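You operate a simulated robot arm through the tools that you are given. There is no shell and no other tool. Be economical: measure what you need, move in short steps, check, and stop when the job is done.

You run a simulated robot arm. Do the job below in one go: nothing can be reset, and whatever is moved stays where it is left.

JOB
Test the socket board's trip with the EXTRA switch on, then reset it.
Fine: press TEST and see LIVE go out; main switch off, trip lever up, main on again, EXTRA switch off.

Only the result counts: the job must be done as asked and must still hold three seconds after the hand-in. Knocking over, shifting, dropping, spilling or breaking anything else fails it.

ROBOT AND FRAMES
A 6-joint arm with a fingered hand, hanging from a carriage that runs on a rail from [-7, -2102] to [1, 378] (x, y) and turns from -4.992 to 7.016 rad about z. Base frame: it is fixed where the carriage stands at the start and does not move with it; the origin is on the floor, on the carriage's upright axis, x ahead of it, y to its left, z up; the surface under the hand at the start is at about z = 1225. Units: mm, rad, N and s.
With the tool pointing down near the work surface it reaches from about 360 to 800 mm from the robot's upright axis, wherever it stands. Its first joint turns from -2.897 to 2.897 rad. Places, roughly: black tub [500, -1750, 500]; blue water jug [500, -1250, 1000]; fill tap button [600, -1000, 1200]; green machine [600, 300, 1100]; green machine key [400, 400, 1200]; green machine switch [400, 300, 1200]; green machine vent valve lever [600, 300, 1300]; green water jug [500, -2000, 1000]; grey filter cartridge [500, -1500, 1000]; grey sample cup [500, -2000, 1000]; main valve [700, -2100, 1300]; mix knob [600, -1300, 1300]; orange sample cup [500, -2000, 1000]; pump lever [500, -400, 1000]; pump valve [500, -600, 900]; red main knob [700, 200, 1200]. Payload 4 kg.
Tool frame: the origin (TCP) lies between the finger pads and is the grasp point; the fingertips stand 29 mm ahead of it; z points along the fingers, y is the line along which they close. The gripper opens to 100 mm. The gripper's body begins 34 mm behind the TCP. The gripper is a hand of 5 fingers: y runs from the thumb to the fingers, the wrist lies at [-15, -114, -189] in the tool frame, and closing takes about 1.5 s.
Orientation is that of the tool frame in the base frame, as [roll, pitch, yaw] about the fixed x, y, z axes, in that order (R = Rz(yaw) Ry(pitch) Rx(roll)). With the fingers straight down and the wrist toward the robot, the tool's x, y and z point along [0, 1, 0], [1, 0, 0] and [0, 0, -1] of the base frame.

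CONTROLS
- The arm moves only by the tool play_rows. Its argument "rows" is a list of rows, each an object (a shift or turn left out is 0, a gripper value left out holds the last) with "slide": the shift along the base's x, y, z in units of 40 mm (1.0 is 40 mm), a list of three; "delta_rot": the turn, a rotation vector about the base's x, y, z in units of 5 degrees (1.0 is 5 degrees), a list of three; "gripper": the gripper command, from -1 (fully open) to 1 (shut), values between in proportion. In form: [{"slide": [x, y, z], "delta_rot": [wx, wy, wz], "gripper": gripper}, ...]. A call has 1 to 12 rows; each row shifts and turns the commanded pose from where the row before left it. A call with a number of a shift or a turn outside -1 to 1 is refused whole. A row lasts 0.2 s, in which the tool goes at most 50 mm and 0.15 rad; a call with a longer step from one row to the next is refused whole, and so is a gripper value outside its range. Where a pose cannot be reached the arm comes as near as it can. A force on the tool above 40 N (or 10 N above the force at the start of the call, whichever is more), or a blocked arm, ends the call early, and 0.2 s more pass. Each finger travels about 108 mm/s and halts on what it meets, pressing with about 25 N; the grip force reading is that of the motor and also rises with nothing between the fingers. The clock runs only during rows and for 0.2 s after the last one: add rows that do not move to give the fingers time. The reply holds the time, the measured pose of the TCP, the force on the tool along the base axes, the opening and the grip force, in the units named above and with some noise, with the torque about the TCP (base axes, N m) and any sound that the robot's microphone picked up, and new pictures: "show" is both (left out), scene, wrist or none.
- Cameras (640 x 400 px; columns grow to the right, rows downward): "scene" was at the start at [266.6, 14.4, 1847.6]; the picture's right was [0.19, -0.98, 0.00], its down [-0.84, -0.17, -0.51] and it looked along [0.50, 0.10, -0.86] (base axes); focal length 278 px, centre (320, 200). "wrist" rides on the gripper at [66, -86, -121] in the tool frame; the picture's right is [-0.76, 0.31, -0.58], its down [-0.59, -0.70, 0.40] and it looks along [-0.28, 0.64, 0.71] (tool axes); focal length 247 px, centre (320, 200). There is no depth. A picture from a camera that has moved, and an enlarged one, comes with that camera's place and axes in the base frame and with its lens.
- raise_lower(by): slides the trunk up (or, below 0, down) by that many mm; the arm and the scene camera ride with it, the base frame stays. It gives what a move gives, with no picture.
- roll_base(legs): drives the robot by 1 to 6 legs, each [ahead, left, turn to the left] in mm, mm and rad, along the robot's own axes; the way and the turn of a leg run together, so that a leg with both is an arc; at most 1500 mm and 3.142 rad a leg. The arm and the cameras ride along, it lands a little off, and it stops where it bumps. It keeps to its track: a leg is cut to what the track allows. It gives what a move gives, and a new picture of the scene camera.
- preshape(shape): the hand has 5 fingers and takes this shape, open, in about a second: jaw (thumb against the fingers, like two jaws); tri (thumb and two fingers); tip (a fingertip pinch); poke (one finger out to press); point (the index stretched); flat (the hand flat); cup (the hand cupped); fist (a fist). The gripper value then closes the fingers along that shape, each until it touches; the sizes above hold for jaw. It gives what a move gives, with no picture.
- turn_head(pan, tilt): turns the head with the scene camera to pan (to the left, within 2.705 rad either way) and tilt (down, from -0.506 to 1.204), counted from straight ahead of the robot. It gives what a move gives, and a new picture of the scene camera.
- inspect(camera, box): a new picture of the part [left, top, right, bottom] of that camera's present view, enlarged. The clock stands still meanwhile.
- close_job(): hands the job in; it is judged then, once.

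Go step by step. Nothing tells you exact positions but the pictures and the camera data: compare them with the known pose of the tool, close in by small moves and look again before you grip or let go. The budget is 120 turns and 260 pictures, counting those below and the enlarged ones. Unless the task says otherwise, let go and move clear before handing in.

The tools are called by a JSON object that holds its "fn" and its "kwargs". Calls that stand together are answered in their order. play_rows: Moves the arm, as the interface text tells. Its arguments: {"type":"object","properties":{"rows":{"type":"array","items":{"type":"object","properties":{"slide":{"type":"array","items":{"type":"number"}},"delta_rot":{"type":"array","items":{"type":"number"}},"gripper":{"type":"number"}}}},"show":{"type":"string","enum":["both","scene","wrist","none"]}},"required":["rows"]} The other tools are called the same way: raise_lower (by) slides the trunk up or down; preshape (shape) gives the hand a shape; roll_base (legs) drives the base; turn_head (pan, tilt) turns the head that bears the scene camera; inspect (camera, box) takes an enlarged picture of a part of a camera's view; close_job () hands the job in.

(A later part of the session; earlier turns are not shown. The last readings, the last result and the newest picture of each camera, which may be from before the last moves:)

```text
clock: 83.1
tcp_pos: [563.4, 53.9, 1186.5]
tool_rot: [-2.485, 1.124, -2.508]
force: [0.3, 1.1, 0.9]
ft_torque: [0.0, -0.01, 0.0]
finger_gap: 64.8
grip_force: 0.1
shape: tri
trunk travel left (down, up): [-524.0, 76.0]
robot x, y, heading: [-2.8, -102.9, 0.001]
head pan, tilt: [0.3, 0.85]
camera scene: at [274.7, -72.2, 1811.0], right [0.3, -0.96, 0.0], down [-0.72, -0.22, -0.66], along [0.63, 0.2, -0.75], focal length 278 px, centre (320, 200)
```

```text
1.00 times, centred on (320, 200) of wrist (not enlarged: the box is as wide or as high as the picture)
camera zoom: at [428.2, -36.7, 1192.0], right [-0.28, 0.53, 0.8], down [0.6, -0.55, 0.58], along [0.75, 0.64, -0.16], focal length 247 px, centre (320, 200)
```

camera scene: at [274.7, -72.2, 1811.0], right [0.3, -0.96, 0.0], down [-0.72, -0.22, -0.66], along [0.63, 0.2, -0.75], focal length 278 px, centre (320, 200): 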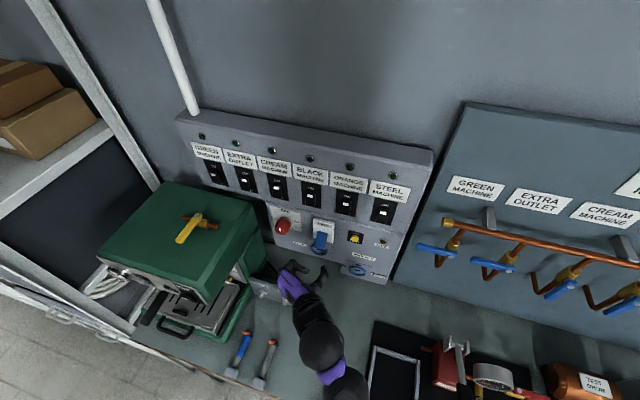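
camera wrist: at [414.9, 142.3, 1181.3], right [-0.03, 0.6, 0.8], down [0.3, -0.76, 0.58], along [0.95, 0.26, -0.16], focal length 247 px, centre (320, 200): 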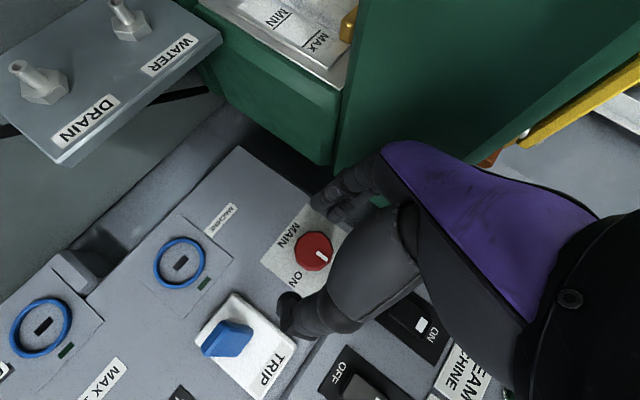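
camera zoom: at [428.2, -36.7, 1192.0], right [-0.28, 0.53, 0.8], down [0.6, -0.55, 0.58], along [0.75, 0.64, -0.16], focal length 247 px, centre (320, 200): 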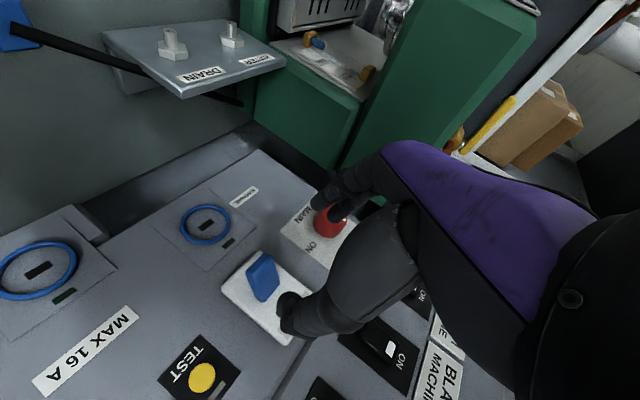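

{"fn": "play_rows", "kwargs": {"rows": [{"slide": [0.5, 0, -0.5]}, {"slide": [0.6, 0, -0.45]}, {"slide": [0.4, 0, 0]}], "show": "wrist"}}

{"fn": "inspect", "kwargs": {"camera": "scene", "box": [240, 190, 400, 290]}}

```text
clock: 83.9
tcp_pos: [623.5, 53.6, 1148.3]
tool_rot: [-2.483, 1.123, -2.506]
force: [-0.2, 1.5, 0.2]
ft_torque: [0.02, -0.01, -0.01]
finger_gap: 65.2
grip_force: 0.1
shape: tri
trunk travel left (down, up): [-524.0, 76.0]
robot x, y, heading: [2.6, -97.7, 0.002]
head pan, tilt: [0.3, 0.85]
camera wrist: at [487.5, -36.6, 1153.8], right [-0.28, 0.53, 0.8], down [0.6, -0.56, 0.58], along [0.75, 0.64, -0.16], focal length 247 px, centre (320, 200)
```

wrist: 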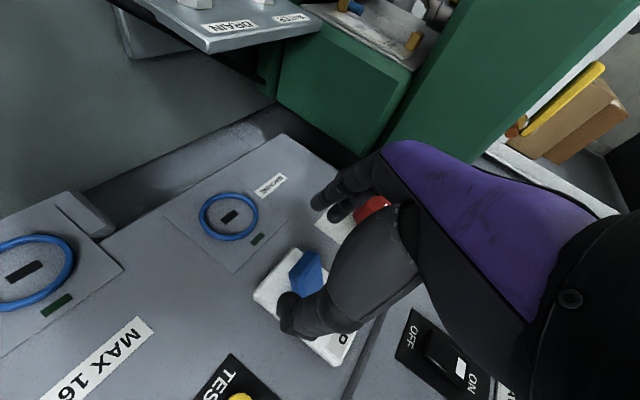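

```text
4.00 times, centred on (320, 240) of scene
camera zoom: at [274.5, -72.2, 1811.0], right [0.3, -0.96, 0.0], down [-0.72, -0.22, -0.66], along [0.63, 0.2, -0.75], focal length 1111 px, centre (320, 40)
```

zoom: 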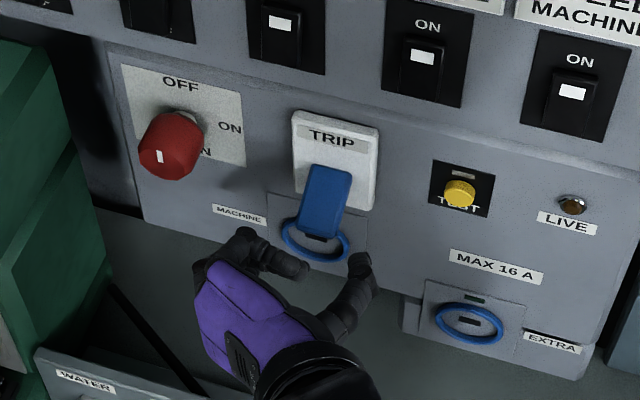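

{"fn": "play_rows", "kwargs": {"rows": [{"slide": [0.5, 0, 0]}, {"slide": [0.5, 0, 0]}], "show": "wrist"}}

{"fn": "inspect", "kwargs": {"camera": "scene", "box": [240, 190, 400, 290]}}

```text
clock: 84.5
tcp_pos: [664.3, 53.9, 1148.5]
tool_rot: [-2.485, 1.124, -2.51]
force: [0.7, 0.4, -0.2]
ft_torque: [0.0, -0.03, -0.02]
finger_gap: 64.9
grip_force: 0.0
shape: tri
trunk travel left (down, up): [-524.0, 76.0]
robot x, y, heading: [-2.4, -96.2, -0.003]
head pan, tilt: [0.3, 0.85]
camera wrist: at [528.9, -37.2, 1153.9], right [-0.28, 0.53, 0.8], down [0.6, -0.55, 0.58], along [0.75, 0.64, -0.16], focal length 247 px, centre (320, 200)
```

wrist: 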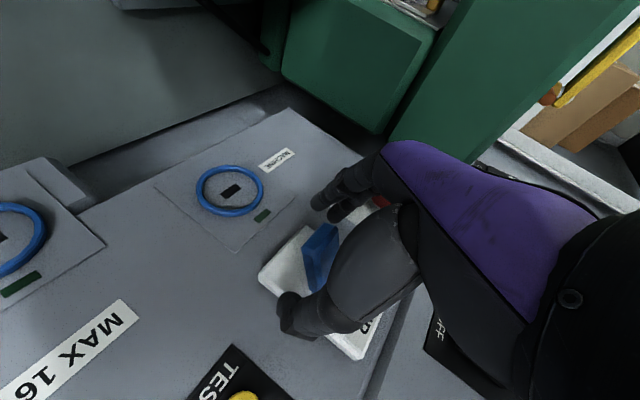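

```text
4.00 times, centred on (320, 240) of scene
camera zoom: at [274.6, -72.2, 1811.0], right [0.3, -0.96, 0.0], down [-0.72, -0.22, -0.66], along [0.63, 0.2, -0.75], focal length 1111 px, centre (320, 40)
```

zoom: 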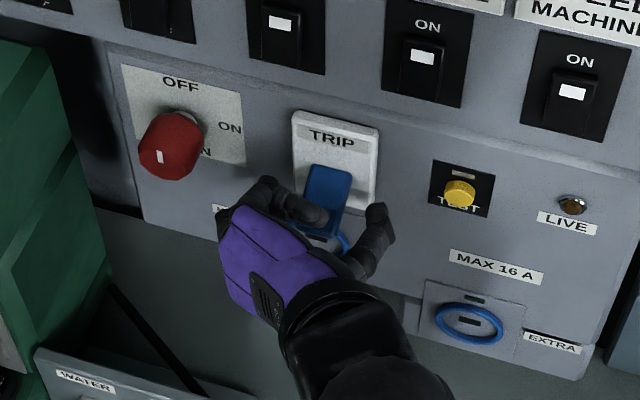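

{"fn": "play_rows", "kwargs": {"rows": [{"gripper": 0.2}, {"gripper": 0.6}, {"gripper": 1}, {"gripper": 1}, {"gripper": 1}], "show": "wrist"}}

{"fn": "inspect", "kwargs": {"camera": "scene", "box": [240, 190, 400, 290]}}

```text
clock: 85.7
tcp_pos: [664.5, 53.0, 1147.4]
tool_rot: [-2.488, 1.124, -2.511]
force: [0.3, -2.7, -0.3]
ft_torque: [-0.08, -0.07, -0.26]
finger_gap: 24.8
grip_force: 24.8
shape: tri
trunk travel left (down, up): [-524.0, 76.0]
robot x, y, heading: [0.3, -97.6, 0.002]
head pan, tilt: [0.3, 0.85]
camera wrist: at [529.0, -37.5, 1153.9], right [-0.28, 0.53, 0.8], down [0.6, -0.56, 0.58], along [0.75, 0.64, -0.16], focal length 247 px, centre (320, 200)
```

wrist: 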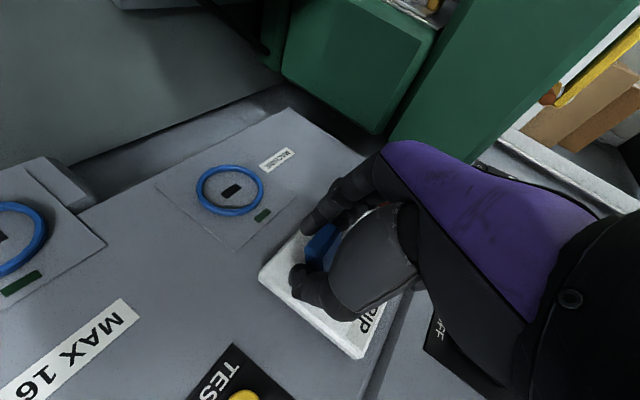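

```text
4.00 times, centred on (320, 240) of scene
camera zoom: at [274.7, -72.3, 1811.1], right [0.3, -0.96, 0.0], down [-0.72, -0.22, -0.66], along [0.63, 0.2, -0.75], focal length 1111 px, centre (320, 40)
```

zoom: 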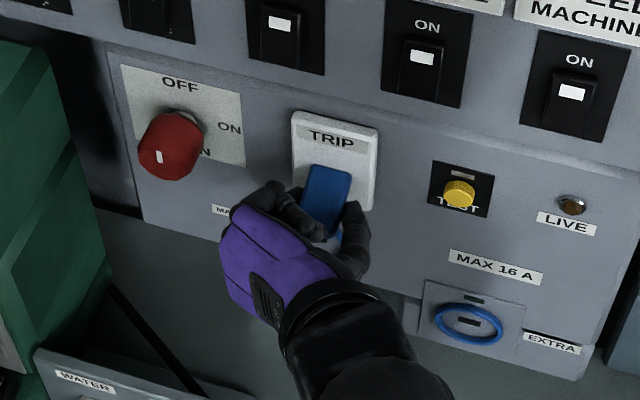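

{"fn": "play_rows", "kwargs": {"rows": [{"slide": [-0.05, 0, 0.25], "delta_rot": [0, -0.8, 0]}, {"slide": [-0.03, 0, 0.25], "delta_rot": [0, -0.8, 0]}, {"slide": [0, 0, 0.25], "delta_rot": [0, -0.8, 0]}, {"slide": [0.03, 0, 0.25], "delta_rot": [0, -0.8, 0]}, {"slide": [0.05, 0, 0.25], "delta_rot": [0, -0.8, 0]}], "show": "wrist"}}

{"fn": "inspect", "kwargs": {"camera": "scene", "box": [240, 190, 400, 290]}}

```text
clock: 86.7
tcp_pos: [658.0, 48.4, 1171.1]
tool_rot: [-1.982, 1.272, -2.048]
force: [3.4, -4.9, -13.8]
ft_torque: [-0.14, 0.31, 0.06]
finger_gap: 22.2
grip_force: 24.7
shape: tri
trunk travel left (down, up): [-524.0, 76.0]
robot x, y, heading: [0.7, -95.4, -0.004]
head pan, tilt: [0.3, 0.85]
stopped in row 5: the force on the tool passed its limit at 43 N (the readings are from after the stop); the commanded pose is now the measured one
camera wrist: at [523.7, -41.3, 1146.2], right [-0.45, 0.54, 0.71], down [0.44, -0.55, 0.71], along [0.77, 0.63, 0.01], focal length 247 px, centre (320, 200)
```

wrist: 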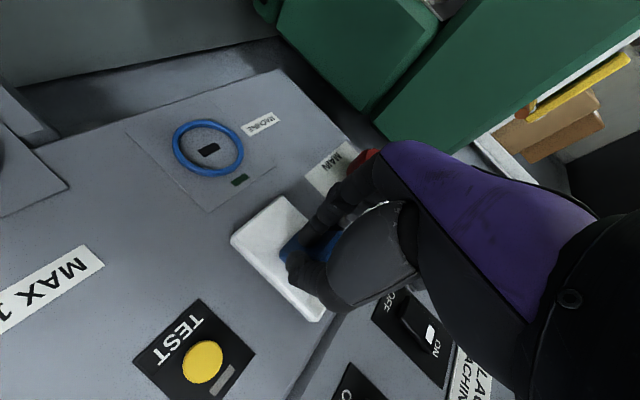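

```text
4.00 times, centred on (320, 240) of scene
camera zoom: at [274.4, -73.2, 1811.0], right [0.29, -0.96, 0.0], down [-0.72, -0.22, -0.66], along [0.63, 0.19, -0.75], focal length 1111 px, centre (320, 40)
```

zoom: 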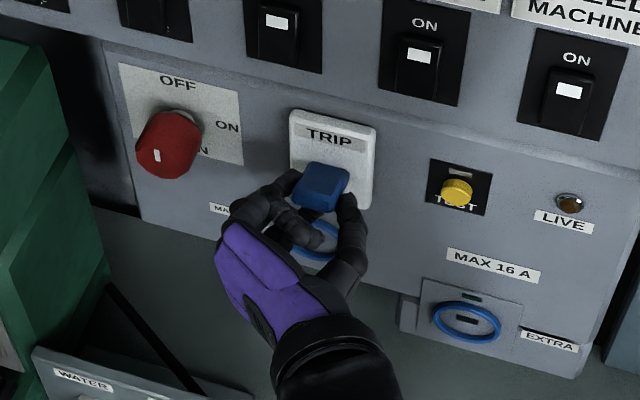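

{"fn": "play_rows", "kwargs": {"rows": [{"slide": [0.03, 0, 0.2], "delta_rot": [0, -0.6, 0]}, {"slide": [0.06, 0, 0.2], "delta_rot": [0, -0.6, 0]}, {"slide": [0.1, 0, 0.2], "delta_rot": [0, -0.6, 0]}, {"slide": [0.1, 0, 0.2], "delta_rot": [0, -0.6, 0]}], "show": "wrist"}}

{"fn": "inspect", "kwargs": {"camera": "scene", "box": [240, 190, 400, 290]}}

```text
clock: 87.2
tcp_pos: [656.3, 45.9, 1170.4]
tool_rot: [-1.832, 1.286, -1.908]
force: [2.3, -2.5, -14.0]
ft_torque: [-0.18, 0.38, 0.11]
finger_gap: 21.7
grip_force: 25.3
shape: tri
trunk travel left (down, up): [-524.0, 76.0]
robot x, y, heading: [-0.1, -98.5, -0.007]
head pan, tilt: [0.3, 0.85]
stopped in row 2: the force on the tool passed its limit at 42 N (the readings are from after the stop); the commanded pose is now the measured one
camera wrist: at [523.7, -42.5, 1140.5], right [-0.48, 0.54, 0.68], down [0.41, -0.55, 0.73], along [0.77, 0.63, 0.05], focal length 247 px, centre (320, 200)
```

wrist: 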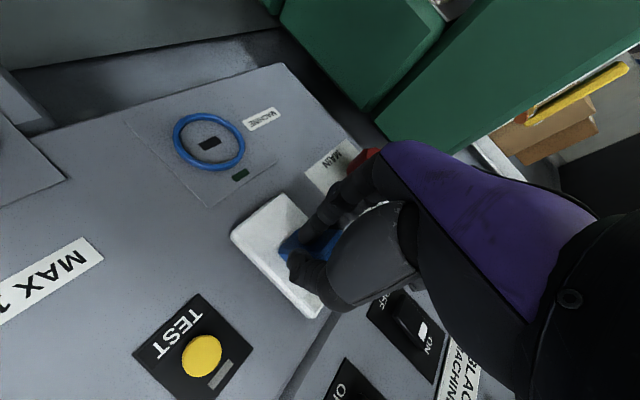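

```text
4.00 times, centred on (320, 240) of scene
camera zoom: at [274.4, -73.3, 1811.1], right [0.29, -0.96, 0.0], down [-0.72, -0.22, -0.66], along [0.63, 0.19, -0.75], focal length 1111 px, centre (320, 40)
```

zoom: 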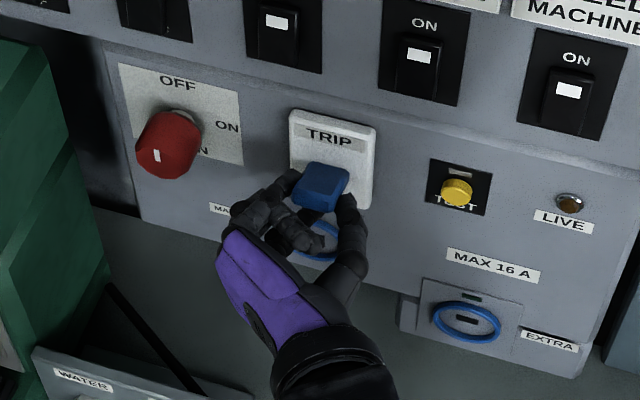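

{"fn": "play_rows", "kwargs": {"rows": [{"gripper": 0.2}, {"gripper": -0.3}, {"gripper": -0.3}, {"slide": [-0.6, 0, 0]}, {"slide": [-0.9, 0, 0]}, {"slide": [-0.9, 0, 0]}], "show": "wrist"}}

{"fn": "inspect", "kwargs": {"camera": "scene", "box": [240, 190, 400, 290]}}

```text
clock: 88.6
tcp_pos: [562.4, 47.8, 1175.1]
tool_rot: [-1.796, 1.292, -1.87]
force: [0.4, 0.2, 0.8]
ft_torque: [0.0, 0.04, -0.01]
finger_gap: 64.9
grip_force: 0.0
shape: tri
trunk travel left (down, up): [-524.0, 76.0]
robot x, y, heading: [0.9, -99.6, -0.005]
head pan, tilt: [0.3, 0.85]
camera wrist: at [430.2, -41.4, 1144.1], right [-0.49, 0.54, 0.68], down [0.4, -0.55, 0.73], along [0.77, 0.63, 0.06], focal length 247 px, centre (320, 200)
```

wrist: 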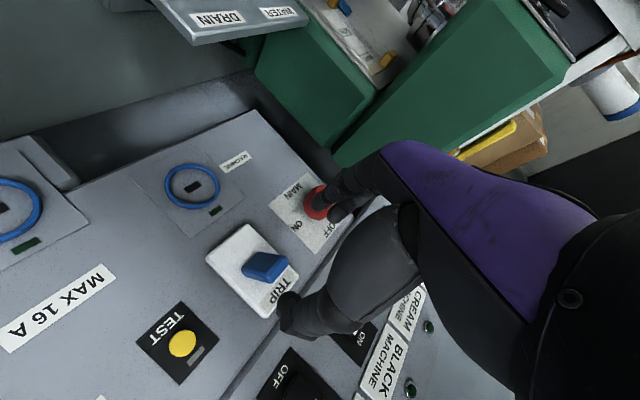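

```text
4.00 times, centred on (320, 240) of scene
camera zoom: at [274.9, -72.9, 1811.1], right [0.29, -0.96, 0.0], down [-0.72, -0.22, -0.66], along [0.63, 0.19, -0.75], focal length 1111 px, centre (320, 40)
```

zoom: 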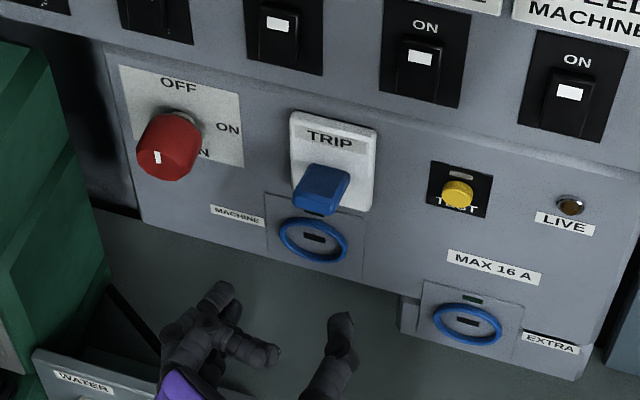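

{"fn": "play_rows", "kwargs": {"rows": [{"slide": [0, 0, 0.2], "delta_rot": [0, 1, 0]}, {"delta_rot": [0, 1, 0]}, {"delta_rot": [0, 1, 0]}, {"delta_rot": [0, 0.3, 0]}, {"delta_rot": [0, 0, -1]}, {"delta_rot": [0, 0, -1]}, {"delta_rot": [0, 0, -1]}, {"delta_rot": [0, 0, -1]}, {"delta_rot": [0, 0, -1]}], "show": "none"}}

{"fn": "roll_base", "kwargs": {"legs": [[0, 115, 0]]}}

{"fn": "inspect", "kwargs": {"camera": "wrist", "box": [0, 0, 640, 400]}}

```text
clock: 90.6
tcp_pos: [561.5, 49.2, 1182.3]
tool_rot: [-2.461, 1.115, -2.932]
force: [-0.6, 0.0, 0.4]
ft_torque: [0.0, -0.02, -0.02]
finger_gap: 64.9
grip_force: 0.1
shape: tri
trunk travel left (down, up): [-524.0, 76.0]
robot x, y, heading: [1.7, -95.1, -0.001]
head pan, tilt: [0.3, 0.85]
```

```text
clock: 91.8
tcp_pos: [564.4, 161.0, 1183.5]
tool_rot: [-2.46, 1.116, -2.931]
force: [-1.2, -0.1, 0.7]
ft_torque: [0.0, 0.04, 0.01]
finger_gap: 64.4
grip_force: 0.1
shape: tri
trunk travel left (down, up): [-524.0, 76.0]
robot x, y, heading: [-0.7, 17.3, -0.005]
head pan, tilt: [0.3, 0.85]
camera scene: at [275.1, 41.5, 1811.0], right [0.29, -0.96, 0.0], down [-0.72, -0.22, -0.66], along [0.63, 0.19, -0.75], focal length 278 px, centre (320, 200)
```

scene: 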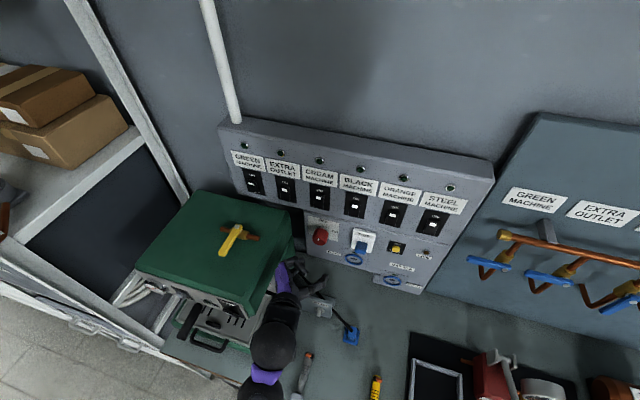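

```text
1.00 times, centred on (320, 200) of wrist (not enlarged: the box is as wide or as high as the picture)
camera zoom: at [401.9, 138.8, 1189.8], right [-0.02, 0.61, 0.79], down [0.3, -0.75, 0.59], along [0.95, 0.25, -0.17], focal length 247 px, centre (320, 200)
```

zoom: 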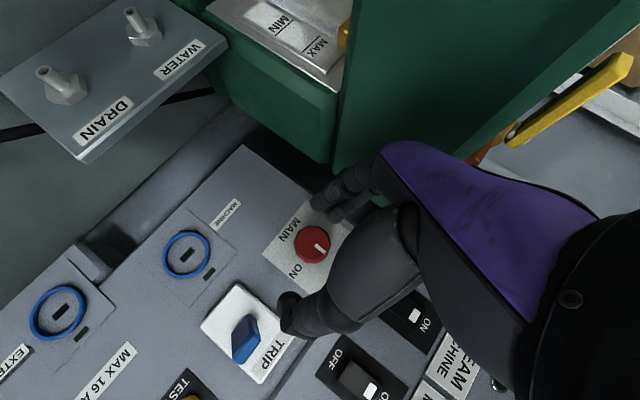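

{"fn": "play_rows", "kwargs": {"rows": [{"slide": [0.9, 0.17, -0.24]}, {"slide": [0.9, 0, 0]}, {"slide": [0.6, 0, 0]}, {"slide": [0.22, 0, 0]}], "show": "wrist"}}

```text
clock: 92.8
tcp_pos: [668.9, 168.4, 1172.2]
tool_rot: [-2.466, 1.116, -2.937]
force: [-0.4, -0.3, -0.1]
ft_torque: [0.02, -0.02, 0.0]
finger_gap: 64.9
grip_force: 0.1
shape: tri
trunk travel left (down, up): [-524.0, 76.0]
robot x, y, heading: [1.9, 20.9, -0.003]
head pan, tilt: [0.3, 0.85]
camera wrist: at [507.4, 145.0, 1180.7], right [-0.02, 0.61, 0.79], down [0.3, -0.75, 0.59], along [0.95, 0.25, -0.17], focal length 247 px, centre (320, 200)
```

wrist: 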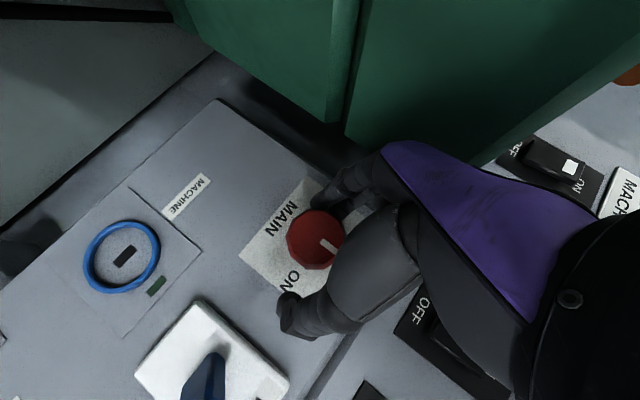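

Well aligned; I close on the knob and turn it back toward ON.

{"fn": "play_rows", "kwargs": {"rows": [{"gripper": 0.2}, {"gripper": 0.6}, {"gripper": 1}, {"gripper": 1}, {"gripper": 1}], "show": "none"}}

{"fn": "play_rows", "kwargs": {"rows": [{"slide": [0, 0, 0], "delta_rot": [1, 0, 0]}, {"slide": [0, -0.012, 0], "delta_rot": [1, 0, 0]}, {"slide": [0, -0.012, 0], "delta_rot": [1, 0, 0]}, {"slide": [0, -0.012, 0], "delta_rot": [1, 0, 0]}, {"slide": [0, -0.012, 0], "delta_rot": [1, 0, 0]}, {"slide": [0, -0.012, -0.003], "delta_rot": [1, 0, 0]}, {"slide": [0, -0.012, -0.004], "delta_rot": [1, 0, 0]}, {"slide": [0, -0.015, -0.007], "delta_rot": [1, 0, 0]}], "show": "none"}}

{"fn": "inspect", "kwargs": {"camera": "wrist", "box": [240, 180, 400, 320]}}

```text
clock: 94.0
tcp_pos: [669.7, 168.5, 1173.5]
tool_rot: [-2.459, 1.115, -2.933]
force: [3.2, 2.1, -2.8]
ft_torque: [0.11, 0.07, 0.24]
finger_gap: 39.2
grip_force: 25.5
shape: tri
trunk travel left (down, up): [-524.0, 76.0]
robot x, y, heading: [3.7, 18.7, -0.006]
head pan, tilt: [0.3, 0.85]
```

```text
clock: 95.8
tcp_pos: [670.3, 165.6, 1171.4]
tool_rot: [2.583, 0.842, 2.273]
force: [5.0, -5.2, -3.3]
ft_torque: [-0.08, 0.03, -0.06]
finger_gap: 37.6
grip_force: 25.1
shape: tri
trunk travel left (down, up): [-524.0, 76.0]
robot x, y, heading: [1.0, 18.2, -0.002]
head pan, tilt: [0.3, 0.85]
```

```text
2.86 times, centred on (320, 250) of wrist
camera zoom: at [507.2, 142.8, 1162.6], right [-0.02, -0.04, 1.0], down [0.3, -0.95, -0.03], along [0.95, 0.3, 0.04], focal length 706 px, centre (320, 57)
```

zoom: 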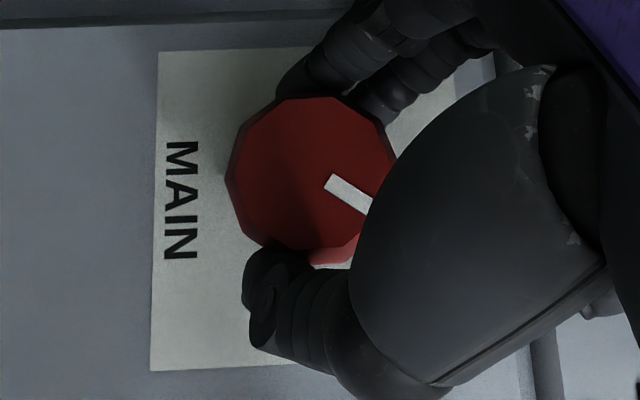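

{"fn": "play_rows", "kwargs": {"rows": [{"slide": [0, -0.015, -0.008], "delta_rot": [1, 0, 0]}, {"slide": [0, -0.014, -0.009], "delta_rot": [1, 0, 0]}, {"slide": [0, -0.013, -0.01], "delta_rot": [1, 0, 0]}, {"slide": [0, -0.012, -0.011], "delta_rot": [1, 0, 0]}, {"slide": [0, -0.01, -0.012], "delta_rot": [1, 0, 0]}, {"slide": [0, -0.008, -0.013], "delta_rot": [1, 0, 0]}, {"slide": [0, -0.007, -0.014], "delta_rot": [1, 0, 0]}, {"slide": [0, -0.006, -0.014], "delta_rot": [1, 0, 0]}, {"slide": [0, -0.005, -0.015], "delta_rot": [1, 0, 0]}, {"slide": [0, -0.003, -0.015], "delta_rot": [1, 0, 0]}, {"slide": [0, 0, -0.015], "delta_rot": [1, 0, 0]}], "show": "scene"}}

{"fn": "inspect", "kwargs": {"camera": "wrist", "box": [240, 180, 400, 320]}}

```text
clock: 98.2
tcp_pos: [668.7, 160.2, 1168.6]
tool_rot: [2.025, 0.012, 2.015]
force: [0.4, -6.2, 1.2]
ft_torque: [-0.05, -0.03, -0.13]
finger_gap: 38.0
grip_force: 25.1
shape: tri
trunk travel left (down, up): [-524.0, 76.0]
robot x, y, heading: [1.4, 17.3, -0.006]
head pan, tilt: [0.3, 0.85]
camera scene: at [275.2, 41.1, 1811.1], right [0.29, -0.96, 0.0], down [-0.72, -0.22, -0.66], along [0.63, 0.19, -0.75], focal length 278 px, centre (320, 200)
```

scene: 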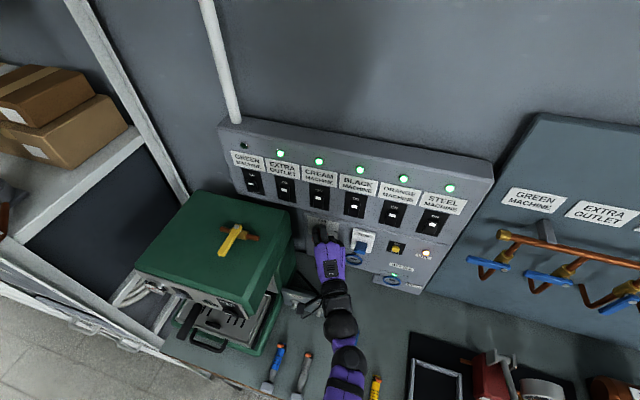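

```text
2.86 times, centred on (320, 250) of wrist
camera zoom: at [507.2, 157.5, 1144.1], right [-0.02, -0.84, 0.54], down [0.3, -0.52, -0.8], along [0.95, 0.14, 0.27], focal length 706 px, centre (320, 57)
```

zoom: 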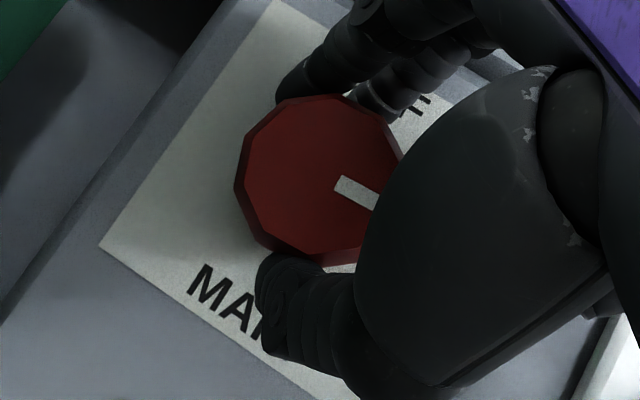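

{"fn": "play_rows", "kwargs": {"rows": [{"delta_rot": [1, 0, 0]}, {"delta_rot": [1, 0, 0]}, {"delta_rot": [0.6, 0, 0]}], "show": "none"}}

{"fn": "inspect", "kwargs": {"camera": "wrist", "box": [240, 180, 400, 320]}}

{"fn": "play_rows", "kwargs": {"rows": [{"gripper": 0.2}, {"gripper": -0.3}, {"gripper": -0.3}, {"slide": [-0.6, 0, 0]}, {"slide": [-0.9, 0, 0]}, {"slide": [-0.9, 0, 0]}], "show": "both"}}

{"fn": "inspect", "kwargs": {"camera": "scene", "box": [220, 130, 460, 290]}}

```text
clock: 99.0
tcp_pos: [667.5, 161.8, 1167.5]
tool_rot: [1.929, -0.195, 2.025]
force: [5.1, -0.9, -5.9]
ft_torque: [-0.29, 0.28, 0.03]
finger_gap: 37.4
grip_force: 24.9
shape: tri
trunk travel left (down, up): [-524.0, 76.0]
robot x, y, heading: [-1.3, 19.6, 0.004]
head pan, tilt: [0.3, 0.85]
```

```text
2.86 times, centred on (320, 250) of wrist
camera zoom: at [506.4, 163.7, 1143.2], right [-0.02, -0.94, 0.33], down [0.3, -0.33, -0.9], along [0.95, 0.08, 0.29], focal length 706 px, centre (320, 57)
```

zoom: 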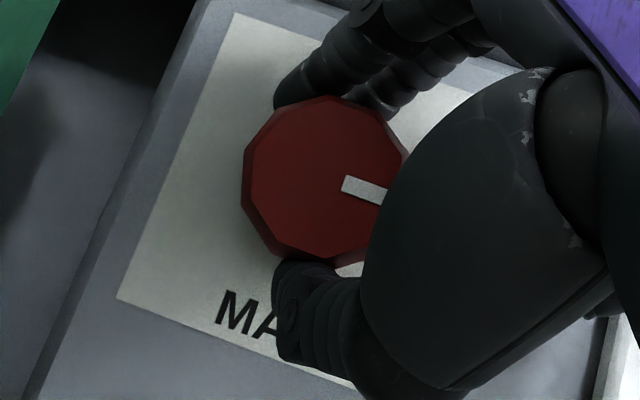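

```text
clock: 100.5
tcp_pos: [573.8, 161.3, 1166.3]
tool_rot: [1.926, -0.193, 2.026]
force: [0.1, 0.5, 0.4]
ft_torque: [-0.03, 0.04, 0.03]
finger_gap: 64.8
grip_force: 0.0
shape: tri
trunk travel left (down, up): [-524.0, 76.0]
robot x, y, heading: [1.6, 16.1, 0.001]
head pan, tilt: [0.3, 0.85]
camera scene: at [275.3, 41.5, 1811.1], right [0.29, -0.96, 0.0], down [-0.72, -0.22, -0.66], along [0.63, 0.19, -0.75], focal length 278 px, centre (320, 200)
camera wrist: at [412.2, 162.8, 1142.8], right [-0.02, -0.94, 0.33], down [0.3, -0.33, -0.9], along [0.95, 0.08, 0.29], focal length 247 px, centre (320, 200)
```

scene: 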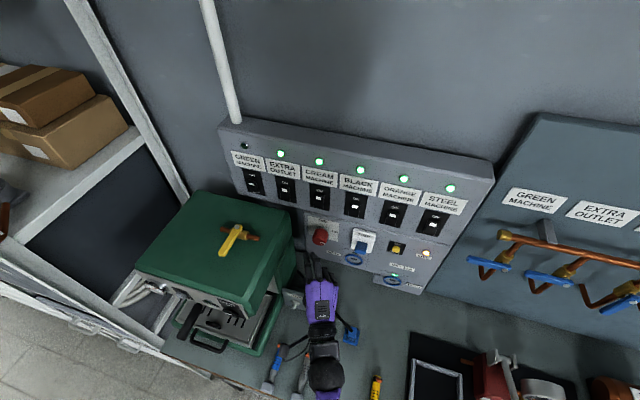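
wrist: 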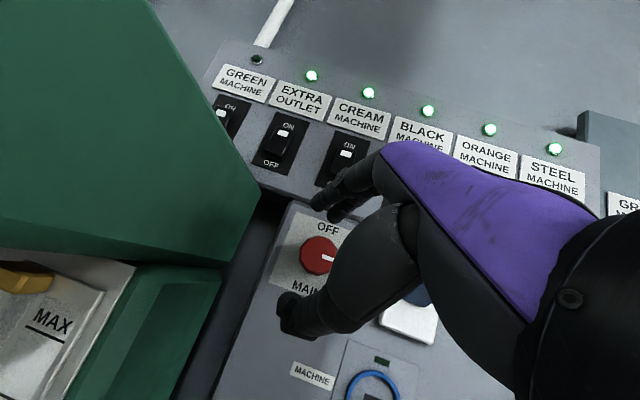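

```text
2.50 times, centred on (340, 210) of scene
camera zoom: at [275.3, 41.5, 1811.1], right [0.29, -0.96, 0.0], down [-0.72, -0.22, -0.66], along [0.63, 0.19, -0.75], focal length 694 px, centre (270, 175)
```

zoom: 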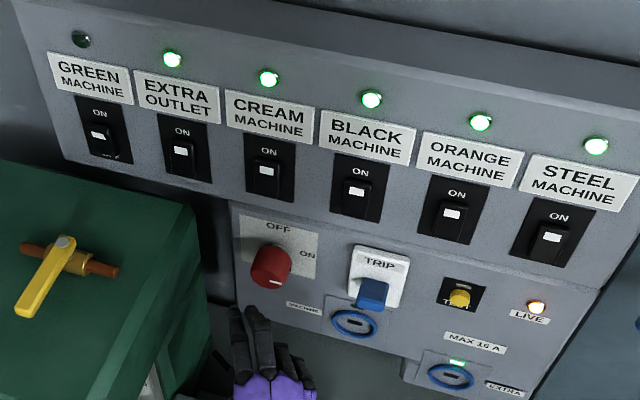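

{"fn": "play_rows", "kwargs": {"rows": [{"slide": [-0.3, 0, 0.8], "delta_rot": [-0.9, 0, 0]}, {"slide": [0, 0, 1], "delta_rot": [-0.9, 0, 0]}, {"slide": [0, 0, 1], "delta_rot": [-0.8, 0, 0]}, {"slide": [0, 0, 1], "delta_rot": [0, 0, 1]}, {"slide": [0, 0, 1], "delta_rot": [0, 0, 1]}, {"delta_rot": [0, 0, 1]}, {"delta_rot": [-0.64, 0.766, 0]}, {"delta_rot": [-0.64, 0.766, 0]}, {"delta_rot": [-0.64, 0.766, 0]}], "show": "none"}}

{"fn": "preshape", "kwargs": {"shape": "poke"}}

{"fn": "roll_base", "kwargs": {"legs": [[0, 82, 0]]}}

{"fn": "inspect", "kwargs": {"camera": "wrist", "box": [0, 0, 640, 400]}}

```text
clock: 102.5
tcp_pos: [559.5, 161.9, 1358.4]
tool_rot: [2.287, 0.009, 2.281]
force: [-0.1, -0.3, 0.2]
ft_torque: [0.0, 0.02, -0.01]
finger_gap: 64.8
grip_force: 0.0
shape: tri
trunk travel left (down, up): [-524.0, 76.0]
robot x, y, heading: [0.2, 16.1, -0.002]
head pan, tilt: [0.3, 0.85]
```

```text
clock: 103.3
tcp_pos: [560.7, 162.1, 1358.6]
tool_rot: [2.286, 0.009, 2.279]
force: [0.1, -0.2, 0.6]
ft_torque: [0.0, 0.01, 0.01]
finger_gap: 0.0
grip_force: 0.1
shape: poke
trunk travel left (down, up): [-524.0, 76.0]
robot x, y, heading: [1.0, 20.1, -0.007]
head pan, tilt: [0.3, 0.85]
```

```text
clock: 104.4
tcp_pos: [561.2, 243.2, 1359.2]
tool_rot: [2.289, 0.01, 2.28]
force: [0.4, -0.9, -0.5]
ft_torque: [0.0, 0.02, -0.02]
finger_gap: 0.0
grip_force: 0.0
shape: poke
trunk travel left (down, up): [-524.0, 76.0]
robot x, y, heading: [-2.6, 99.4, -0.005]
head pan, tilt: [0.3, 0.85]
camera scene: at [275.4, 122.8, 1811.0], right [0.29, -0.96, 0.0], down [-0.72, -0.22, -0.66], along [0.63, 0.19, -0.75], focal length 278 px, centre (320, 200)
```

scene: 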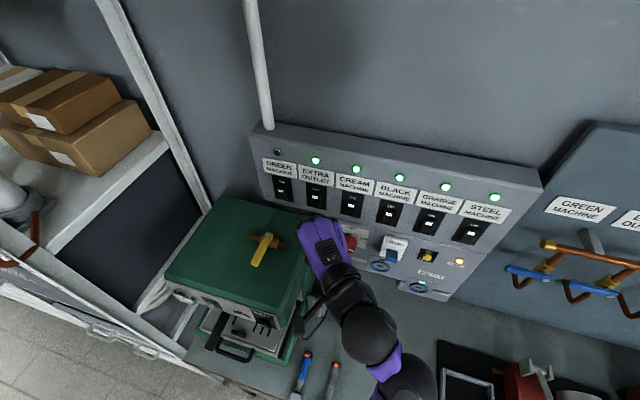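

```text
1.00 times, centred on (320, 200) of wrist (not enlarged: the box is as wide or as high as the picture)
camera zoom: at [404.8, 197.5, 1373.9], right [0.31, -0.72, 0.62], down [0.27, -0.56, -0.79], along [0.91, 0.41, 0.02], focal length 247 px, centre (320, 200)
```

zoom: 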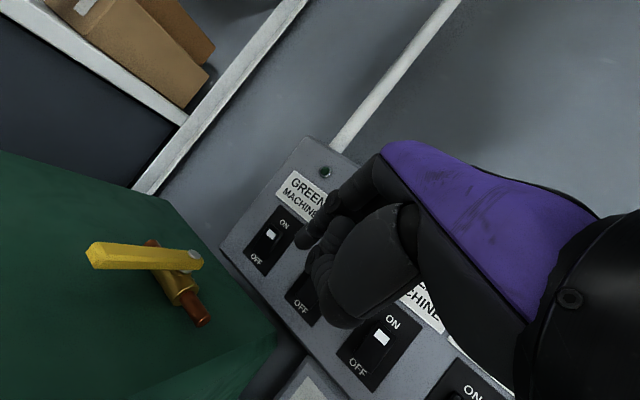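

{"fn": "play_rows", "kwargs": {"rows": [{"slide": [0.5, 0, -0.5]}, {"slide": [0.5, 0, -0.5]}, {"slide": [0.5, 0, -0.5]}, {"slide": [0.6, 0, 0]}], "show": "both"}}

{"fn": "inspect", "kwargs": {"camera": "wrist", "box": [220, 160, 380, 300]}}

```text
clock: 105.4
tcp_pos: [644.6, 242.0, 1297.6]
tool_rot: [2.288, 0.01, 2.279]
force: [0.0, 0.3, 0.6]
ft_torque: [0.0, -0.02, -0.01]
finger_gap: 0.1
grip_force: 0.1
shape: poke
trunk travel left (down, up): [-524.0, 76.0]
robot x, y, heading: [-2.2, 97.2, -0.006]
head pan, tilt: [0.3, 0.85]
camera scene: at [275.2, 122.9, 1810.9], right [0.29, -0.96, 0.0], down [-0.72, -0.22, -0.66], along [0.63, 0.19, -0.75], focal length 278 px, centre (320, 200)
camera wrist: at [488.8, 196.8, 1312.7], right [0.31, -0.72, 0.62], down [0.27, -0.56, -0.79], along [0.91, 0.41, 0.02], focal length 247 px, centre (320, 200)
```

scene: 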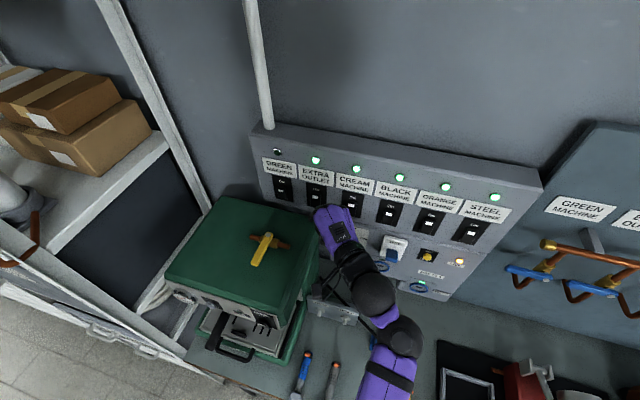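
wrist: 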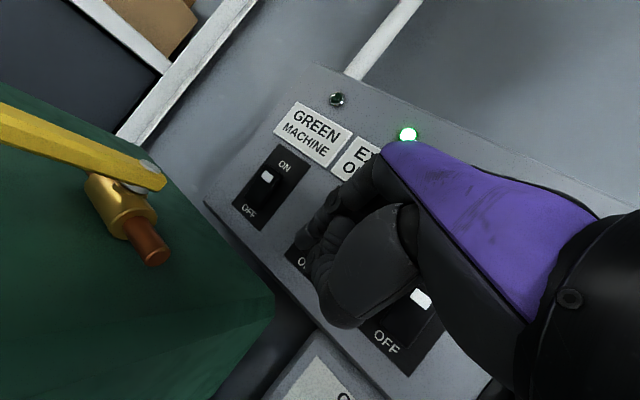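

```text
2.86 times, centred on (300, 230) of wrist
camera zoom: at [488.8, 196.8, 1312.7], right [0.31, -0.72, 0.62], down [0.27, -0.56, -0.79], along [0.91, 0.41, 0.02], focal length 706 px, centre (377, 114)
```

zoom: 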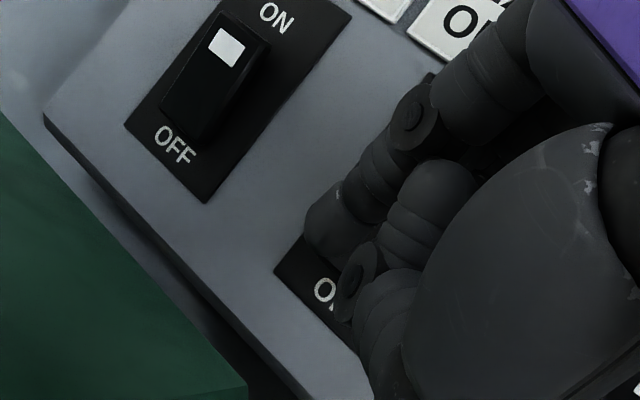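

{"fn": "play_rows", "kwargs": {"rows": [{"slide": [0.4, 0, 0]}, {"slide": [0.35, 0, 0]}], "show": "none"}}

{"fn": "inspect", "kwargs": {"camera": "wrist", "box": [220, 160, 380, 300]}}

```text
clock: 106.0
tcp_pos: [674.8, 241.7, 1298.1]
tool_rot: [2.287, 0.009, 2.279]
force: [-0.1, -0.3, 0.2]
ft_torque: [0.03, -0.01, 0.01]
finger_gap: 0.0
grip_force: 0.1
shape: poke
trunk travel left (down, up): [-524.0, 76.0]
robot x, y, heading: [0.1, 102.0, -0.005]
head pan, tilt: [0.3, 0.85]
```

```text
2.86 times, centred on (300, 230) of wrist
camera zoom: at [519.1, 196.7, 1313.5], right [0.31, -0.72, 0.62], down [0.27, -0.56, -0.79], along [0.91, 0.41, 0.02], focal length 706 px, centre (377, 114)
```

zoom: 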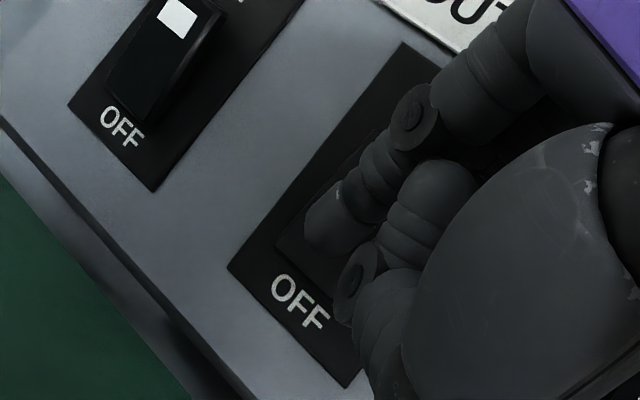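

Tip is over the lower half of the EXTRA rocker; I press in.

{"fn": "play_rows", "kwargs": {"rows": [{"slide": [0.2, 0, -0.05]}, {"slide": [0.2, 0, 0]}, {"slide": [0.12, 0, 0]}], "show": "both"}}

```text
clock: 106.7
tcp_pos: [687.6, 242.4, 1296.4]
tool_rot: [2.282, 0.014, 2.288]
force: [-27.1, -7.1, 4.5]
ft_torque: [-0.21, -0.85, -0.96]
finger_gap: 0.0
grip_force: 0.0
shape: poke
trunk travel left (down, up): [-524.0, 76.0]
robot x, y, heading: [-0.6, 101.1, -0.001]
head pan, tilt: [0.3, 0.85]
stopped in row 3: the force on the tool passed its limit at 48 N (the readings are from after the stop); the commanded pose is now the measured one
camera scene: at [274.3, 122.1, 1810.4], right [0.29, -0.96, 0.0], down [-0.72, -0.22, -0.66], along [0.63, 0.19, -0.75], focal length 278 px, centre (320, 200)
camera wrist: at [532.0, 195.1, 1310.9], right [0.31, -0.72, 0.62], down [0.27, -0.56, -0.78], along [0.91, 0.42, 0.02], focal length 247 px, centre (320, 200)
```

scene: 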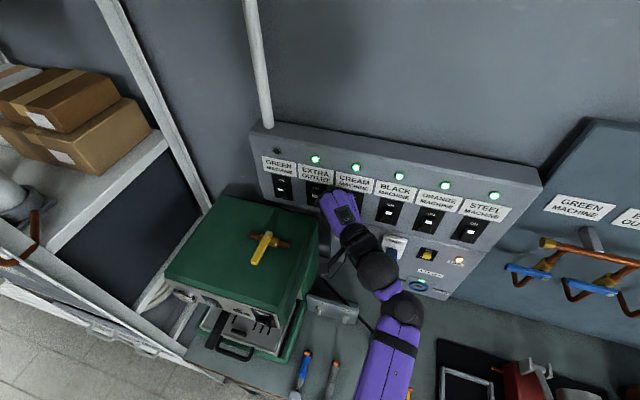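
wrist: 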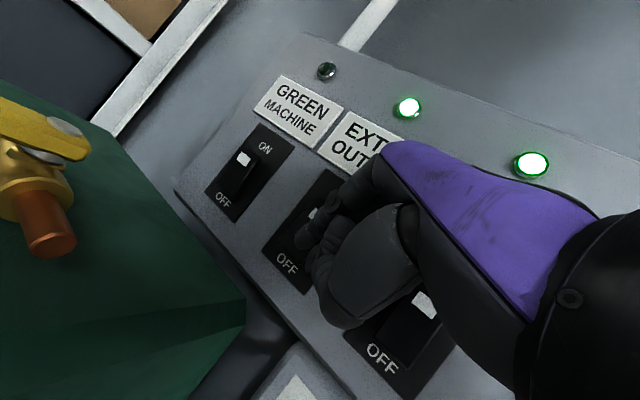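

{"fn": "play_rows", "kwargs": {"rows": [{"slide": [-0.45, 0, 0]}], "show": "none"}}

{"fn": "inspect", "kwargs": {"camera": "wrist", "box": [220, 160, 380, 300]}}

```text
clock: 107.1
tcp_pos: [673.4, 244.0, 1299.6]
tool_rot: [2.281, 0.013, 2.284]
force: [0.4, 0.0, 0.5]
ft_torque: [0.02, 0.0, 0.05]
finger_gap: 0.0
grip_force: 0.1
shape: poke
trunk travel left (down, up): [-524.0, 76.0]
robot x, y, heading: [0.4, 99.2, -0.005]
head pan, tilt: [0.3, 0.85]
```

```text
2.86 times, centred on (300, 230) of wrist
camera zoom: at [518.1, 197.3, 1313.3], right [0.31, -0.72, 0.62], down [0.27, -0.56, -0.78], along [0.91, 0.41, 0.03], focal length 706 px, centre (377, 114)
```

zoom: 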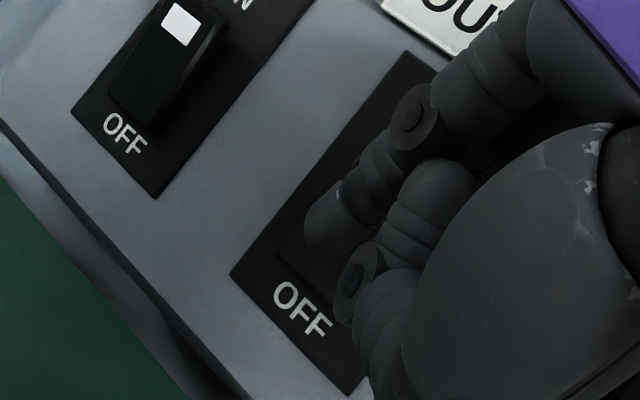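

{"fn": "play_rows", "kwargs": {"rows": [{"slide": [-0.2, 0.04, -0.1], "delta_rot": [0, 0, -1]}, {"slide": [0, 0.04, -0.17], "delta_rot": [0, 0, -1]}, {"slide": [0.2, 0, 0]}], "show": "wrist"}}

{"fn": "inspect", "kwargs": {"camera": "wrist", "box": [220, 160, 380, 300]}}

```text
clock: 107.9
tcp_pos: [671.7, 245.1, 1287.1]
tool_rot: [2.284, 0.014, 2.111]
force: [0.2, -0.3, -0.2]
ft_torque: [-0.02, 0.02, -0.01]
finger_gap: 0.1
grip_force: 0.1
shape: poke
trunk travel left (down, up): [-524.0, 76.0]
robot x, y, heading: [1.9, 100.8, -0.001]
head pan, tilt: [0.3, 0.85]
camera wrist: at [510.6, 226.8, 1300.9], right [0.18, -0.76, 0.62], down [0.17, -0.59, -0.79], along [0.97, 0.25, 0.02], focal length 247 px, centre (320, 200)
```

wrist: 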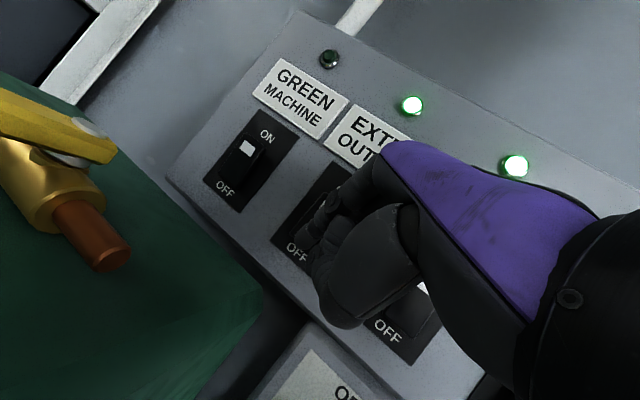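

```text
2.86 times, centred on (300, 230) of wrist
camera zoom: at [510.6, 226.8, 1300.9], right [0.18, -0.76, 0.62], down [0.17, -0.59, -0.79], along [0.97, 0.25, 0.02], focal length 706 px, centre (377, 114)
```

zoom: 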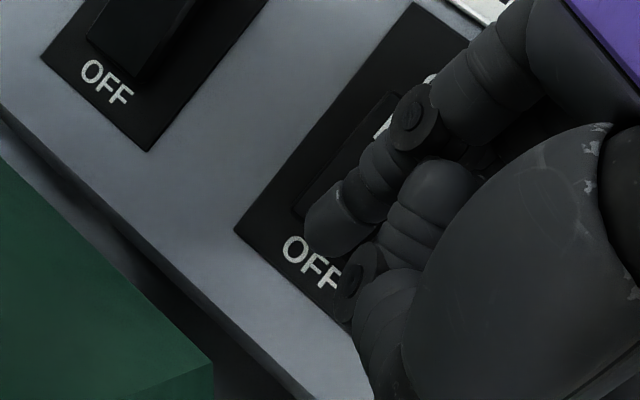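

{"fn": "play_rows", "kwargs": {"rows": [{"slide": [0.15, 0.11, 0.08]}, {"slide": [0.2, 0, 0]}, {"slide": [0.12, 0, 0]}], "show": "wrist"}}

{"fn": "inspect", "kwargs": {"camera": "wrist", "box": [220, 160, 380, 300]}}

```text
clock: 108.7
tcp_pos: [691.5, 246.1, 1289.4]
tool_rot: [2.285, 0.014, 2.105]
force: [-21.4, -16.4, 0.6]
ft_torque: [-0.19, 0.18, -0.34]
finger_gap: 0.0
grip_force: 0.0
shape: poke
trunk travel left (down, up): [-524.0, 76.0]
robot x, y, heading: [1.7, 98.0, -0.004]
head pan, tilt: [0.3, 0.85]
camera wrist: at [528.8, 228.0, 1303.1], right [0.18, -0.76, 0.62], down [0.17, -0.6, -0.78], along [0.97, 0.25, 0.02], focal length 247 px, centre (320, 200)
```

wrist: 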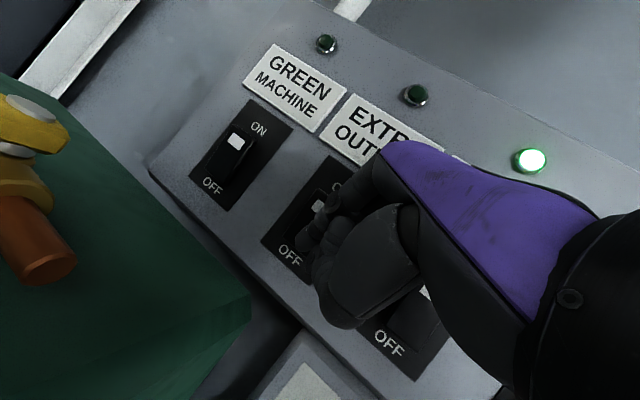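

```text
2.86 times, centred on (300, 230) of wrist
camera zoom: at [528.8, 228.0, 1303.1], right [0.18, -0.76, 0.62], down [0.17, -0.6, -0.78], along [0.97, 0.25, 0.02], focal length 706 px, centre (377, 114)
```

zoom: 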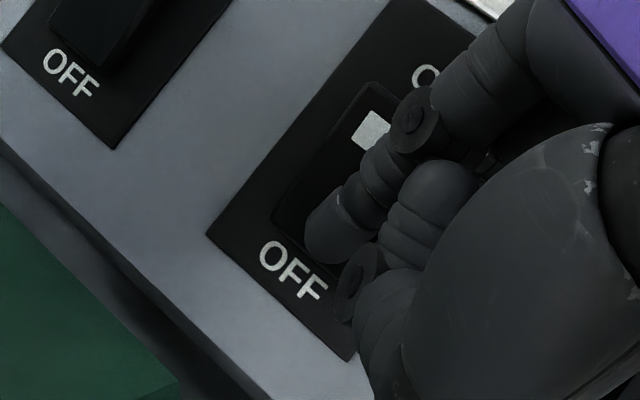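

EXTRA lamp is out. I back away and check the whole board.

{"fn": "play_rows", "kwargs": {"rows": [{"slide": [-0.5, 0, 0]}, {"slide": [-1, 0, 0.3]}, {"slide": [-1, 0, 1]}, {"slide": [0, -0.5, 1]}, {"slide": [0, -0.5, 1]}], "show": "none"}}

{"fn": "roll_base", "kwargs": {"legs": [[0, -400, 0]]}}

{"fn": "turn_head", "kwargs": {"pan": 0.7, "tilt": 0.7}}

{"fn": "inspect", "kwargs": {"camera": "wrist", "box": [0, 0, 640, 400]}}

```text
refused: row 3 steps farther than a row can; nothing moved
```

```text
clock: 109.9
tcp_pos: [686.0, 193.2, 1292.1]
tool_rot: [2.279, 0.018, 2.147]
force: [-2.6, 4.6, -0.3]
ft_torque: [0.01, 0.04, 0.07]
finger_gap: 0.0
grip_force: 0.1
shape: poke
trunk travel left (down, up): [-524.0, 76.0]
robot x, y, heading: [0.5, 28.1, 0.001]
head pan, tilt: [0.3, 0.85]
stopped in leg 1: the force on the tool passed its limit at 47 N (the readings are from after the stop); the commanded pose is now the measured one
camera scene: at [274.9, 50.4, 1810.9], right [0.3, -0.95, 0.0], down [-0.72, -0.22, -0.66], along [0.63, 0.2, -0.75], focal length 278 px, centre (320, 200)
```

scene: 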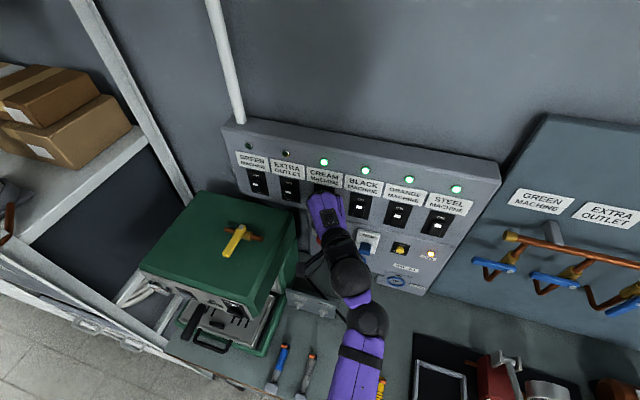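

```text
clock: 110.8
tcp_pos: [685.8, 193.2, 1292.0]
tool_rot: [2.278, 0.019, 2.145]
force: [-5.6, 8.6, 0.3]
ft_torque: [0.0, 0.05, 0.14]
finger_gap: 0.0
grip_force: 0.1
shape: poke
trunk travel left (down, up): [-524.0, 76.0]
robot x, y, heading: [-2.3, 21.0, 0.006]
head pan, tilt: [0.7, 0.7]
camera scene: at [265.1, 82.0, 1823.2], right [0.64, -0.76, 0.0], down [-0.49, -0.41, -0.76], along [0.58, 0.49, -0.64], focal length 278 px, centre (320, 200)
```

scene: 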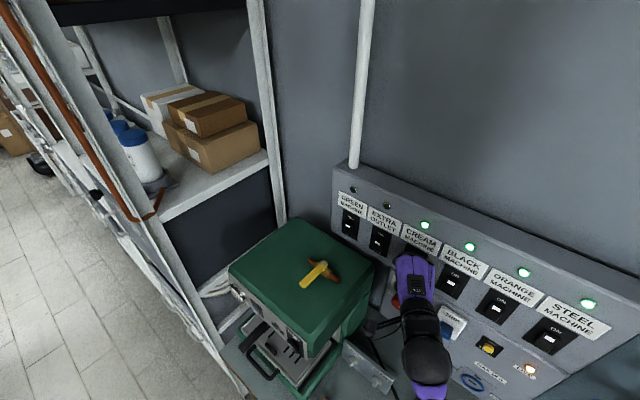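

```text
1.00 times, centred on (320, 200) of wrist (not enlarged: the box is as wide or as high as the picture)
camera zoom: at [524.9, 168.6, 1305.3], right [0.2, -0.76, 0.62], down [0.2, -0.59, -0.78], along [0.96, 0.28, 0.03], focal length 247 px, centre (320, 200)
```

zoom: 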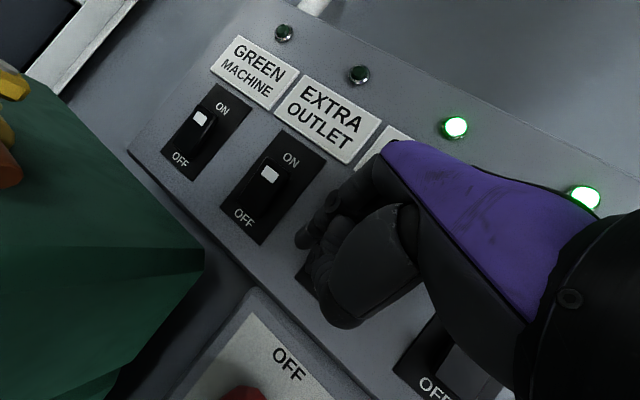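

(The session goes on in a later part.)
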